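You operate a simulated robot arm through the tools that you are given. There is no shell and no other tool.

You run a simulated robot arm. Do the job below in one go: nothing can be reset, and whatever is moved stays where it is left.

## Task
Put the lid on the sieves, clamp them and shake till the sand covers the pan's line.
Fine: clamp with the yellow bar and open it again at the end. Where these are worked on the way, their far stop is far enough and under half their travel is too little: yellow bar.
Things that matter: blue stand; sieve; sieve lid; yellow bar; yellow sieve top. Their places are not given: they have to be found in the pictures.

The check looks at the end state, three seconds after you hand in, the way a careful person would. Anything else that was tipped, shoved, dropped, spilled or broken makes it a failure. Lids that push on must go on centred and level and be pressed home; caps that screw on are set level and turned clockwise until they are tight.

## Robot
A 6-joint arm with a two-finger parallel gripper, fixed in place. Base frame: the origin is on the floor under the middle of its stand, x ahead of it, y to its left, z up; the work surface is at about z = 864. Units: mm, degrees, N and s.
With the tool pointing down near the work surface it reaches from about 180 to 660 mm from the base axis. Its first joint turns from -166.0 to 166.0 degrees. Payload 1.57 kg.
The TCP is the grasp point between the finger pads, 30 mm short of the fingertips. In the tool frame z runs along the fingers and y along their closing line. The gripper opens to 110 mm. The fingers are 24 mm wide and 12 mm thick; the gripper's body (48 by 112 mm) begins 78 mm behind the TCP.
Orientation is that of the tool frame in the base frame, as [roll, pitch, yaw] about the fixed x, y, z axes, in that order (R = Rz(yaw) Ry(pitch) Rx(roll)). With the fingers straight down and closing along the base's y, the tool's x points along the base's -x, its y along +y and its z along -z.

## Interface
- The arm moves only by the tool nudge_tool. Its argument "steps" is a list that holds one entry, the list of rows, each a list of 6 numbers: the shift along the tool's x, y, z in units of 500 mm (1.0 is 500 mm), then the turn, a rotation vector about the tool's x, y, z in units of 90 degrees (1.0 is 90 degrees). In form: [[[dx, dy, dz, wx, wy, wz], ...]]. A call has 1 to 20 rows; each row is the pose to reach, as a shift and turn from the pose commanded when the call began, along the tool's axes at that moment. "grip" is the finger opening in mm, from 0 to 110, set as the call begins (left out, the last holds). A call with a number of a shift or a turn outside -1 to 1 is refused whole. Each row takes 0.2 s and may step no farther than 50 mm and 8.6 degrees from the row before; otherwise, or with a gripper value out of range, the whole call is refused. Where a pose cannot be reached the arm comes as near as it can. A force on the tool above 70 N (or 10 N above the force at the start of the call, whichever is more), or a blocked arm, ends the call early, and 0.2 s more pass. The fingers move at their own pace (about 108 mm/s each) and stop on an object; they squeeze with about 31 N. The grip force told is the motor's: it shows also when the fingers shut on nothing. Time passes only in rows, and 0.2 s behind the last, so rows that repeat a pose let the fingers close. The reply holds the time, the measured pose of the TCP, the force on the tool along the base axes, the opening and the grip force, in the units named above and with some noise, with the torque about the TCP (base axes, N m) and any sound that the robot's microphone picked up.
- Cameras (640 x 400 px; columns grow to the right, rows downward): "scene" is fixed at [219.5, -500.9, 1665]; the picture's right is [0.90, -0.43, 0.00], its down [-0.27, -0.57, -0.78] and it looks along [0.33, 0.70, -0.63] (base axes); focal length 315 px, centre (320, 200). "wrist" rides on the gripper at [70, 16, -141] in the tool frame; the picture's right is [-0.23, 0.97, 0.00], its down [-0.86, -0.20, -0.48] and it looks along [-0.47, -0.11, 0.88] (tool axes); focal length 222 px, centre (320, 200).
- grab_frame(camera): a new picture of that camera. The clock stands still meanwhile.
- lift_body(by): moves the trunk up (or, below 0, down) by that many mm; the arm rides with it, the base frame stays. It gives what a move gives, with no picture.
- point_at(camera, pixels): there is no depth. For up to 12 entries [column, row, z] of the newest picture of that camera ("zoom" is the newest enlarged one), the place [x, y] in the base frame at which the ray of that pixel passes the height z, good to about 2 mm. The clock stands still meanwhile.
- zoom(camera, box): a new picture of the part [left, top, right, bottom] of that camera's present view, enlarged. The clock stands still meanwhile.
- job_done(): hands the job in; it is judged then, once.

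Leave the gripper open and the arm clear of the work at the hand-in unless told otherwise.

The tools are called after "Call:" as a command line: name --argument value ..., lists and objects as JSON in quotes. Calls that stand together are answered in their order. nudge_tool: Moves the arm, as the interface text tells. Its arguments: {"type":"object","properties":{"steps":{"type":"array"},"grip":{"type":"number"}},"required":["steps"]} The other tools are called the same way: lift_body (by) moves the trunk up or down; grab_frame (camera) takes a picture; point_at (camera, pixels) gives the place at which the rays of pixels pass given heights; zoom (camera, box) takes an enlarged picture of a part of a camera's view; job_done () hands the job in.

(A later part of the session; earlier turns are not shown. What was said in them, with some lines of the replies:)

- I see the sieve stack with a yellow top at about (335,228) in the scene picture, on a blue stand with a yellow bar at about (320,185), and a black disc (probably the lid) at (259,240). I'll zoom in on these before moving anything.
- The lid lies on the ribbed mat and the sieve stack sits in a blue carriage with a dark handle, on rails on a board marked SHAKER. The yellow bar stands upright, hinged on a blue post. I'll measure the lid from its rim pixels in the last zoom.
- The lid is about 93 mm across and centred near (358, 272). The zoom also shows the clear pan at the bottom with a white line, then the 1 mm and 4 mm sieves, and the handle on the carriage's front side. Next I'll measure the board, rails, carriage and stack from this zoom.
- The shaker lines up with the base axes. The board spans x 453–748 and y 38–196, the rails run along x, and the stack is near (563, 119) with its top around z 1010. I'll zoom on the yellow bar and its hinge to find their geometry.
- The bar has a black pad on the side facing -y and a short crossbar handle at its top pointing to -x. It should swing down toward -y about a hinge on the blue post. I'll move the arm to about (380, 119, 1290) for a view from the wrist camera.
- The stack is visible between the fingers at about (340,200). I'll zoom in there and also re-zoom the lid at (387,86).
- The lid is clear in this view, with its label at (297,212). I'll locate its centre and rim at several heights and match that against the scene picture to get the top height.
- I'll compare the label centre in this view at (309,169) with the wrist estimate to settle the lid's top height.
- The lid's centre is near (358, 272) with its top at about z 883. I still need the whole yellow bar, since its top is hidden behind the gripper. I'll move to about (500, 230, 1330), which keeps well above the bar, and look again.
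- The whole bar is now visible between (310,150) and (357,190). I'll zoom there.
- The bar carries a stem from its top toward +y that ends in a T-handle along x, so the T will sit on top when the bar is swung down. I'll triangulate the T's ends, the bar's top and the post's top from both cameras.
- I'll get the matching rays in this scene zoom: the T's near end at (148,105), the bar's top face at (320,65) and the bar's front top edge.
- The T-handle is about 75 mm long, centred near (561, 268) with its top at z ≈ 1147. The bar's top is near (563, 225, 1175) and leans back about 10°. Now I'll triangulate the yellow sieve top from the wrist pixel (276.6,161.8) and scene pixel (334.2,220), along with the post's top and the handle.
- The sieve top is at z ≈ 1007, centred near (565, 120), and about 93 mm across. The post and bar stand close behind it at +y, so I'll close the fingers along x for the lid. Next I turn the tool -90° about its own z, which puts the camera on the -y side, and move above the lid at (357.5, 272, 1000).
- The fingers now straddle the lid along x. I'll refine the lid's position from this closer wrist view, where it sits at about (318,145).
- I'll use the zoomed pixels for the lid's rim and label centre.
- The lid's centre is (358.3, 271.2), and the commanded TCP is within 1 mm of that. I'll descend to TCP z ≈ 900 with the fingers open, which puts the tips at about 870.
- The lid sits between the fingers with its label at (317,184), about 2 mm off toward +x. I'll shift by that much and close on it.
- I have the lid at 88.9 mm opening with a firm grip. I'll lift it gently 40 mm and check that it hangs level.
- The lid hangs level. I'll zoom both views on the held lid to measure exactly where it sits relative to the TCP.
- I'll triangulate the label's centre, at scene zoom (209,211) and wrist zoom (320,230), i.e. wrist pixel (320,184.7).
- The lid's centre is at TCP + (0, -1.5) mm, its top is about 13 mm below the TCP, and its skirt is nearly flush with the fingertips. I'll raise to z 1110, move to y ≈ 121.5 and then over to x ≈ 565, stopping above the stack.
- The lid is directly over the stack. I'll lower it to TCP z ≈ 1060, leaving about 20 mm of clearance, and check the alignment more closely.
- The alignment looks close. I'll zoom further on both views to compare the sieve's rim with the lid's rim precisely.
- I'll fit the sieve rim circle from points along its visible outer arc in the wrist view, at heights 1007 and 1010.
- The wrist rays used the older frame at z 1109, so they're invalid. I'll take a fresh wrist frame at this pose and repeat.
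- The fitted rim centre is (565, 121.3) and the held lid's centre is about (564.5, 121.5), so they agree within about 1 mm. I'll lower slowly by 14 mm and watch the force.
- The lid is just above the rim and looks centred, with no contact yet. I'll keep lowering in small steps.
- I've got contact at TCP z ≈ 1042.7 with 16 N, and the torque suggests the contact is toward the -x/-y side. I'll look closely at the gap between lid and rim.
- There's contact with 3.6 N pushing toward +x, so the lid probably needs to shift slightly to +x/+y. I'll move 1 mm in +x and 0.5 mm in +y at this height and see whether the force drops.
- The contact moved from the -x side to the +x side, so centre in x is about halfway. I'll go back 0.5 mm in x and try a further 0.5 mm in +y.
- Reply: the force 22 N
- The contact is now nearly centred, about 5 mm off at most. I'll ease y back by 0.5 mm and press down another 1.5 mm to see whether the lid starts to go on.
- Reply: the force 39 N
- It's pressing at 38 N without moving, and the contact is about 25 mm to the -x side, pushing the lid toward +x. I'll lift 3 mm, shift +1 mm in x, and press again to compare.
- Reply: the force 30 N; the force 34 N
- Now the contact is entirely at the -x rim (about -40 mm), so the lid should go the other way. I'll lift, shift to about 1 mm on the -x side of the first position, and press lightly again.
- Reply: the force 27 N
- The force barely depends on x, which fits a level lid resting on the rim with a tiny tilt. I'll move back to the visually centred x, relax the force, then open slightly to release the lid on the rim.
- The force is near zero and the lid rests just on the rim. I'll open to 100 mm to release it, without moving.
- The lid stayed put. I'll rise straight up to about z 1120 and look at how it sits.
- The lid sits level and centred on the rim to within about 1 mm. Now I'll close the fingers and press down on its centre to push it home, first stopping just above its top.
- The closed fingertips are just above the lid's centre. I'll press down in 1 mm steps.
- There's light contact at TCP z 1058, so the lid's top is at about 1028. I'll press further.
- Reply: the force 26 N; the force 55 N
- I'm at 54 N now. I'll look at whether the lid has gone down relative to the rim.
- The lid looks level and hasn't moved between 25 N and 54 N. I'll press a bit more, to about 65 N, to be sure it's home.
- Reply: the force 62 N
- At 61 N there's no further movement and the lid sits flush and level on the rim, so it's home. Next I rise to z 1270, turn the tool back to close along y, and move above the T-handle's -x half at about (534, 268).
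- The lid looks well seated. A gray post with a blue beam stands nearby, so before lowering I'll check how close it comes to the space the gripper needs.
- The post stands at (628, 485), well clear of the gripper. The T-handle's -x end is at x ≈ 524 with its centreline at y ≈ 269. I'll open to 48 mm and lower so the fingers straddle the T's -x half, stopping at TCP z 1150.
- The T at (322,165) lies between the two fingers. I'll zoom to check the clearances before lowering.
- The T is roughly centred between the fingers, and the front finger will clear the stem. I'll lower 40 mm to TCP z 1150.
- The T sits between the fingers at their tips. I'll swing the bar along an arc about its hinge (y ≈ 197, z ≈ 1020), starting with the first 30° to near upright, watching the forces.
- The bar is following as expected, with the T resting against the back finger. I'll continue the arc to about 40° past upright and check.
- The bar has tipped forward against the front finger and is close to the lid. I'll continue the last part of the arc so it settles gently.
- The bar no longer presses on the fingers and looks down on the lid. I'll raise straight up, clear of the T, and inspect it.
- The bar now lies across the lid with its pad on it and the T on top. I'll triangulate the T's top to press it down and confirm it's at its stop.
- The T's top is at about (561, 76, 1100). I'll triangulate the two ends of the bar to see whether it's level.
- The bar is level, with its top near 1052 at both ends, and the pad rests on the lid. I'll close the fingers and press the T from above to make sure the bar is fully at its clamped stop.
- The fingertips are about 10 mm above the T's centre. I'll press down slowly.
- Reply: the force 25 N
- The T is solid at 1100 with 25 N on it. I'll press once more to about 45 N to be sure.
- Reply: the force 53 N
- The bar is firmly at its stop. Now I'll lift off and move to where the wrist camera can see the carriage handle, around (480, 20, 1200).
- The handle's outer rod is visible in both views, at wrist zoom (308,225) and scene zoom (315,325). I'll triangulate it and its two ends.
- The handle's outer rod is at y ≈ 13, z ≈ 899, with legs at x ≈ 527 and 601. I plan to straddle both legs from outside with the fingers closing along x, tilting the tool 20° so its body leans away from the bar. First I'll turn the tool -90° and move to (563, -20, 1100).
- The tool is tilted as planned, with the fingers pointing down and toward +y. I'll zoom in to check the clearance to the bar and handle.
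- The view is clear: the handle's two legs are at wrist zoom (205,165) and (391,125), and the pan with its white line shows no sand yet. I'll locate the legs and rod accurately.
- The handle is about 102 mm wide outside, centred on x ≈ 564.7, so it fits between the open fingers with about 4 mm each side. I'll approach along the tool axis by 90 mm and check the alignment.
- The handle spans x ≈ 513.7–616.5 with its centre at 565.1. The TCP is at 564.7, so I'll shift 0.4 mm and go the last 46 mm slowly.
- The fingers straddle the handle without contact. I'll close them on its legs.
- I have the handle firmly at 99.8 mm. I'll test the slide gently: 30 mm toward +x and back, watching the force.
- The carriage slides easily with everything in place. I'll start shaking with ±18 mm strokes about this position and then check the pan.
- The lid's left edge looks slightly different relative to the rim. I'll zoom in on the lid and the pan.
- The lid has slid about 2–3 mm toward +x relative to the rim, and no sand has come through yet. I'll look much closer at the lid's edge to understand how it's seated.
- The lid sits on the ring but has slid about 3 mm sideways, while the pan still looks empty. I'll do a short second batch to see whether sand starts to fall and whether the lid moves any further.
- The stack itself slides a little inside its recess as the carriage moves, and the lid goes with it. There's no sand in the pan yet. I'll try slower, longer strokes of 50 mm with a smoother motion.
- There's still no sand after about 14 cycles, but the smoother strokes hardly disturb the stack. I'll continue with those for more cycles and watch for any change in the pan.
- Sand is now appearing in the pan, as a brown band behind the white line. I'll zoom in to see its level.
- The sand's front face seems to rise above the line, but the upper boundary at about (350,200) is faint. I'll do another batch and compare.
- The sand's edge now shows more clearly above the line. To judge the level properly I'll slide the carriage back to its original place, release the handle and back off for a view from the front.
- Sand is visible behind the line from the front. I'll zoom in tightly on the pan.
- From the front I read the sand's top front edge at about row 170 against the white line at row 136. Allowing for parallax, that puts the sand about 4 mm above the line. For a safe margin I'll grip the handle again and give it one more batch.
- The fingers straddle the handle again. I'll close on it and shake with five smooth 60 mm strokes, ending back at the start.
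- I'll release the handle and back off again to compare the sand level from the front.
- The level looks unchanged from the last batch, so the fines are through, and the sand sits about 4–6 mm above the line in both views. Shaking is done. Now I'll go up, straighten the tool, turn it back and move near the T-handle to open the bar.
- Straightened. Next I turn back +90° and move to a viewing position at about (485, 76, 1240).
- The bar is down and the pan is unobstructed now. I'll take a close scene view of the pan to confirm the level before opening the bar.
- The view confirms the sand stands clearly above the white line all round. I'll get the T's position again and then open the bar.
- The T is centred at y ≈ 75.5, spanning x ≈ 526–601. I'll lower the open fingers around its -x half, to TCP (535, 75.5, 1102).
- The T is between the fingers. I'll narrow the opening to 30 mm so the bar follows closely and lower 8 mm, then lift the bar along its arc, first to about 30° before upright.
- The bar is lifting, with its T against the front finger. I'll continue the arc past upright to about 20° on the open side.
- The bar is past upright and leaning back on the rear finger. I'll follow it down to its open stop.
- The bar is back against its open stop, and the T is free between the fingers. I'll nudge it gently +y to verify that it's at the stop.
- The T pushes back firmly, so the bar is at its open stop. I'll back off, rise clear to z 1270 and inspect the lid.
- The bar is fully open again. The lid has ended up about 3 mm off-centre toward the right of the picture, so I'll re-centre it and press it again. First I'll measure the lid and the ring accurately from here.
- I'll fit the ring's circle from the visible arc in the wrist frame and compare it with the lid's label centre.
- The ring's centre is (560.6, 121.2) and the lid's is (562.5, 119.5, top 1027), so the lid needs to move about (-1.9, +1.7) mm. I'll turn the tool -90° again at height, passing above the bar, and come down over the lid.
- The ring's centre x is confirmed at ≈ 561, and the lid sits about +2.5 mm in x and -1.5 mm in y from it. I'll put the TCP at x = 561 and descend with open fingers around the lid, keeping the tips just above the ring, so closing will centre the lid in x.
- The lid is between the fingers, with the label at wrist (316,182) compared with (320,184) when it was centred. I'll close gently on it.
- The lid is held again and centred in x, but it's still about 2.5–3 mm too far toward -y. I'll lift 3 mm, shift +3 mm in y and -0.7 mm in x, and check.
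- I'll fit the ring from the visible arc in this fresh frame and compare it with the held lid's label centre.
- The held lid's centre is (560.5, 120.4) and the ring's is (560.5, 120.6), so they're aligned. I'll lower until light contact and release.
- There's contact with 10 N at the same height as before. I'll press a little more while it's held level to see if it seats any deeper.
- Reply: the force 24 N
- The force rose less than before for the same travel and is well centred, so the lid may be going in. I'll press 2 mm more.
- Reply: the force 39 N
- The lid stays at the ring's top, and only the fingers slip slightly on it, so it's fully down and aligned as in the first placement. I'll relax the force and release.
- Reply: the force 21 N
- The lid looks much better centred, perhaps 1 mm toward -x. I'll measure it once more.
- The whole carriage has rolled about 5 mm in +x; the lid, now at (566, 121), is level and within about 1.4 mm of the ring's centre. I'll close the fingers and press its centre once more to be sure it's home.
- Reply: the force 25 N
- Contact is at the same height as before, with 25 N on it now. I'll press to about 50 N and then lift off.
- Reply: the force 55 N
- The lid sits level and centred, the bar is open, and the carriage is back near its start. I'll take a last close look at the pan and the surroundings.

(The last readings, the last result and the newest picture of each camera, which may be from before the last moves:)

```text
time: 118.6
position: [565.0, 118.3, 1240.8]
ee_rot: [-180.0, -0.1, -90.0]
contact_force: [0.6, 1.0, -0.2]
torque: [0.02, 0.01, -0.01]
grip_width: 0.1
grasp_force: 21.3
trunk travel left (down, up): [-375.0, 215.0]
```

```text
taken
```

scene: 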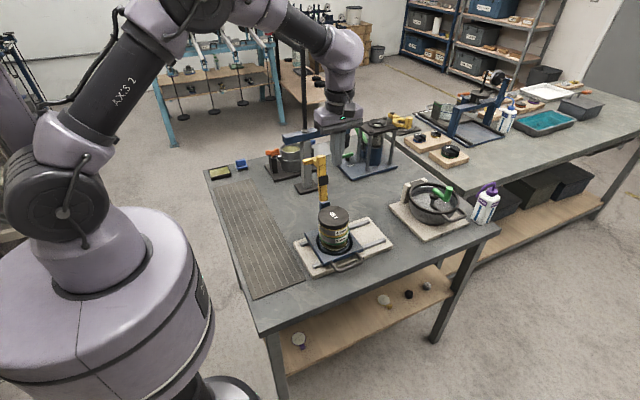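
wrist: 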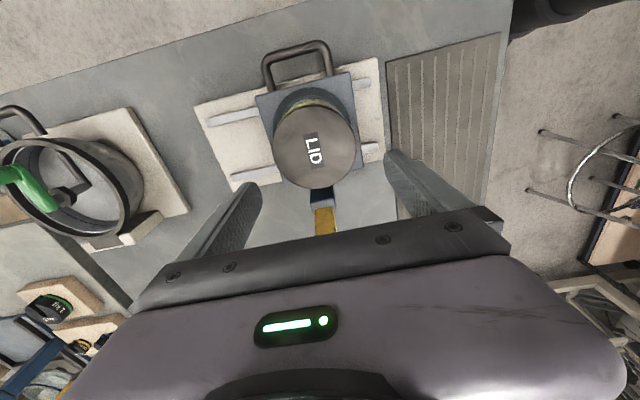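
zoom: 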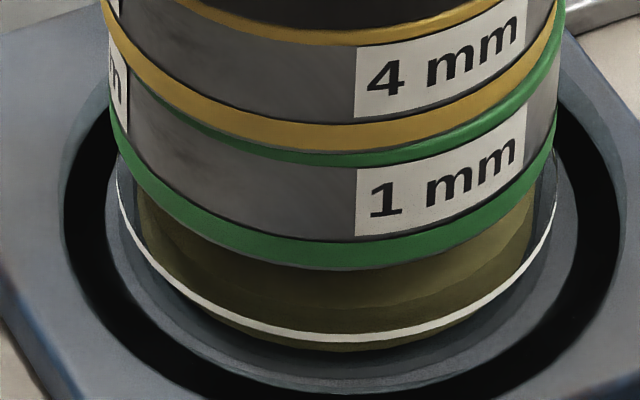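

The sand stands about 5 mm above the pan's line, and nothing else on the table looks disturbed. I'll open the gripper and move the arm clear, back and up.

Call:
nudge_tool --steps '[[[0, 0.0, -0.06, 0, 0, 0], [0, 0.08, -0.1, 0, 0, 0], [0, 0.16, -0.1, 0, 0, 0], [0, 0.24, -0.1, 0, 0, 0], [0, 0.32, -0.1, 0, 0, 0], [0, 0.36, -0.1, 0, 0, 0], [0, 0.36, -0.1, 0, 0, 0]]]' --grip 110

Call:
grab_frame --camera "scene"

Call:
zoom --camera "scene" --box '[280, 140, 400, 280]'

Call:
grab_frame --camera "wrist"

```text
time: 120.2
position: [384.9, 122.7, 1288.2]
ee_rot: [180.0, 0.1, -89.9]
contact_force: [0.8, -0.4, 0.6]
torque: [0.0, 0.04, 0.0]
grip_width: 110.1
grasp_force: 0.1
trunk travel left (down, up): [-375.0, 215.0]
```

```text
taken
```

scene: 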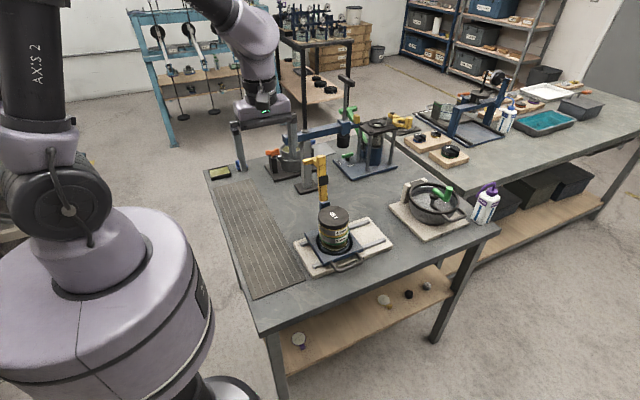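

```text
2.86 times, centred on (340, 210) of scene
```

zoom: 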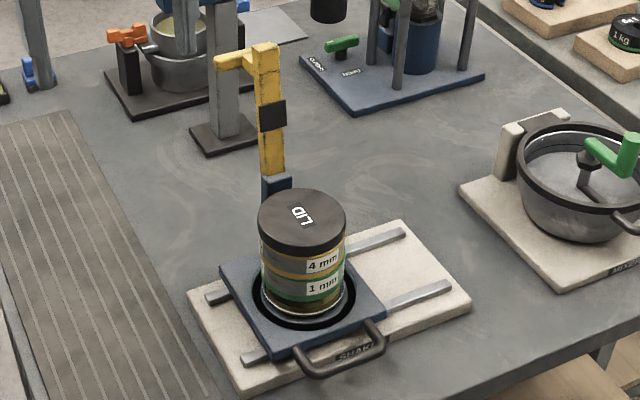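

```text
taken
```

wrist: 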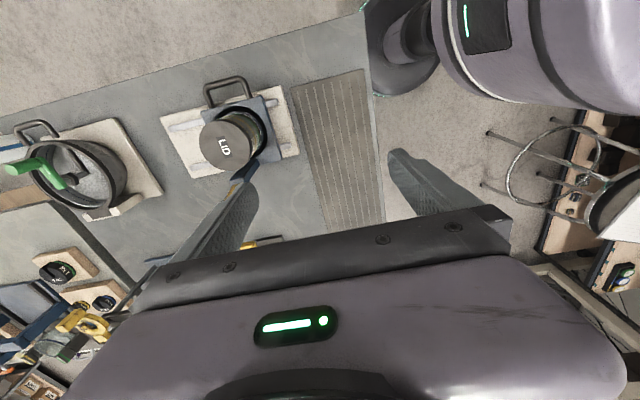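

Before handing in, I'll check the lid-to-ring seam at both silhouette edges for any gap.

Call:
zoom --camera "scene" --box '[336, 208, 356, 230]'

Call:
zoom --camera "scene" --box '[312, 210, 332, 234]'

```text
16.00 times, centred on (346, 219) of scene
```

zoom: 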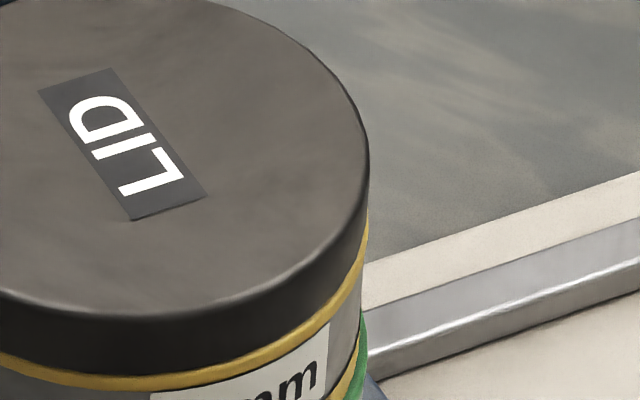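

```text
16.00 times, centred on (322, 222) of scene
```

zoom: 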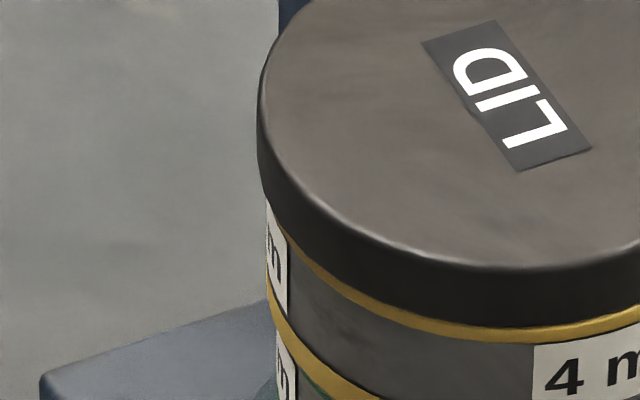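

At the left silhouette the ring is harder to see than at the right, so I want to rule out any tilt of the lid. I'll turn the tool back and look at the seam from the -x side with the wrist camera.

Call:
nudge_tool --steps '[[[0, 0, 0, 0, 0, 0.0834], [0, 0, 0, 0, 0, 0.1667], [0, 0, 0, 0, 0, 0.25], [0, 0, 0, 0, 0, 0.3334], [0, 0, 0, 0, 0, 0.4167], [0, 0, 0, 0, 0, 0.5], [0, 0, 0, 0, 0, 0.5834], [0, 0, 0, 0, 0, 0.6667], [0, 0, 0, 0, 0, 0.75], [0, 0, 0, 0, 0, 0.8334], [0, 0, 0, 0, 0, 0.9167], [0, 0, 0, 0, 0, 1.0], [0, 0, 0, 0, 0, 1.0]]]' --grip 110

Call:
nudge_tool --steps '[[[-0.005, 0.002, 0.08, 0, -0.0833, 0], [-0.01, 0.005, 0.16, 0, -0.1667, 0], [-0.02, 0.01, 0.24, 0, -0.25, 0], [-0.03, 0.015, 0.32, 0, -0.3333, 0], [-0.05, 0.02, 0.4, 0, -0.3333, 0], [-0.07, 0.022, 0.45, 0, -0.3333, 0], [-0.07, 0.022, 0.45, 0, -0.3333, 0]]]' --grip 110

Call:
grab_frame --camera "wrist"

Call:
zoom --camera "wrist" --box '[240, 120, 400, 240]'

```text
time: 123.0
position: [384.7, 122.1, 1289.5]
ee_rot: [-180.0, 0.0, 179.9]
contact_force: [0.3, -0.1, 1.3]
torque: [0.01, -0.02, 0.01]
grip_width: 110.3
grasp_force: 0.1
trunk travel left (down, up): [-375.0, 215.0]
```

```text
time: 124.6
position: [418.1, 133.5, 1065.5]
ee_rot: [179.9, 30.1, 179.9]
contact_force: [-0.2, -0.4, -0.2]
torque: [0.02, 0.0, 0.03]
grip_width: 109.9
grasp_force: 0.1
out of reach, approached as far as the arm can: row 3
trunk travel left (down, up): [-375.0, 215.0]
```

```text
taken
```

wrist: 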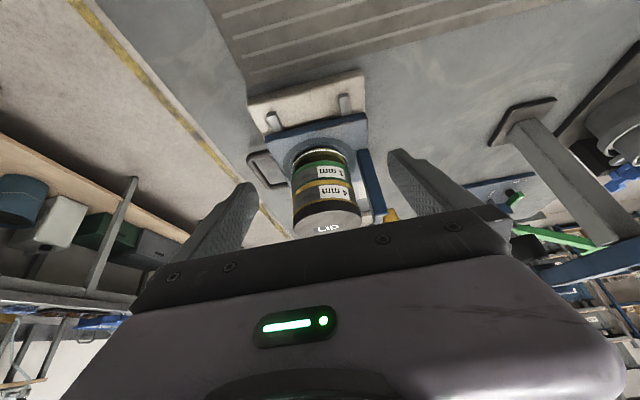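

```text
3.33 times, centred on (320, 180) of wrist
```

zoom: 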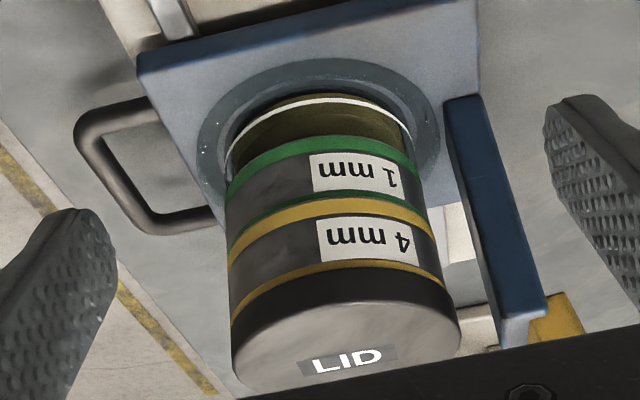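

This side view shows the seam clearly. I'll zoom in on it.

Call:
zoom --camera "wrist" --box '[280, 190, 370, 240]'

Call:
zoom --camera "wrist" --box '[280, 140, 370, 200]'

```text
7.11 times, centred on (325, 215) of wrist
```

zoom: 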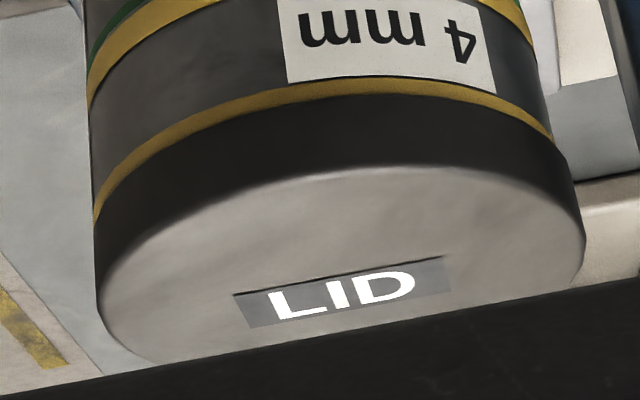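

```text
6.67 times, centred on (325, 170) of wrist
```

zoom: 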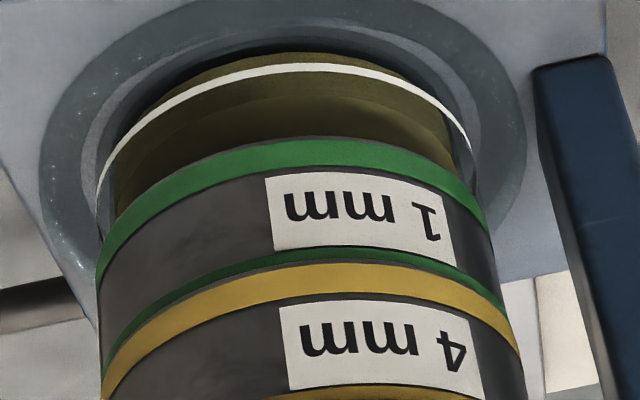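

The lid sits flat on the ring with an even seam and no gap, and the sand stands well above the white line from this side too. I'll back the arm up and away, straighten it, and leave the gripper open.

Call:
nudge_tool --steps '[[[-0.015, 0, -0.075, 0, 0, 0], [-0.03, 0, -0.15, 0, 0.0833, 0], [-0.045, 0, -0.225, 0, 0.1667, 0], [-0.06, 0, -0.3, 0, 0.25, 0], [-0.076, 0, -0.372, 0, 0.3333, 0], [-0.076, 0, -0.372, 0, 0.3333, 0]]]' --grip 110

Call:
grab_frame --camera "scene"

Call:
zoom --camera "scene" --box '[280, 140, 400, 280]'

```text
time: 126.0
position: [361.6, 132.2, 1243.6]
ee_rot: [179.9, 0.1, 179.9]
contact_force: [0.1, 0.3, 0.2]
torque: [-0.01, -0.02, -0.02]
grip_width: 110.0
grasp_force: 0.1
out of reach, approached as far as the arm can: row 3
trunk travel left (down, up): [-375.0, 215.0]
```

```text
taken
```

scene: 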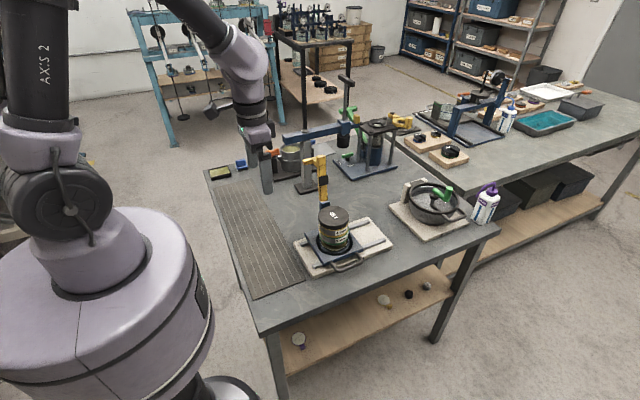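

```text
2.86 times, centred on (340, 210) of scene
```

zoom: 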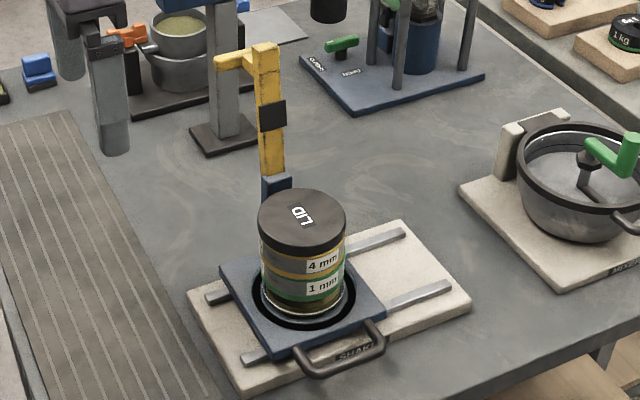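

The lid is on, level and centred to within about 1.5 mm. The sand covers the pan's line and the yellow bar is open at its stop. The gripper is open, the arm is clear, and nothing else looks disturbed, so I'm handing in.

Call:
job_done

```text
The job is handed in.
```

I put the lid on the sieves, clamped them with the yellow bar and shook until the sand covered the pan's line. Then I opened the bar again and handed the job in; no result has come back yet.

- **Sand:** it stands about 5 mm above the line, judged from pictures on the front and the -x side. It did not rise further over the last batch of strokes.
- **Lid:** it slid about 2–3 mm while shaking, so after opening the bar I re-centred it and pressed it down at about 50 N. It now sits level with no visible gap, about 1.5 mm off centre. It never clicked or dropped in, and it could still slide sideways during shaking. I took "flat on the ring" to mean home.
- **Yellow bar:** it was pressed to its closed stop before shaking. It is now back against its open stop, which I checked by pushing on it.
- **Sieve stack and carriage:** the stack shifted a few millimetres inside its recess during shaking. The carriage ended within about 5 mm of where it started, and I left both there.

The gripper is open and the arm is clear of the work. In the last pictures nothing else on the table had moved or spilled.
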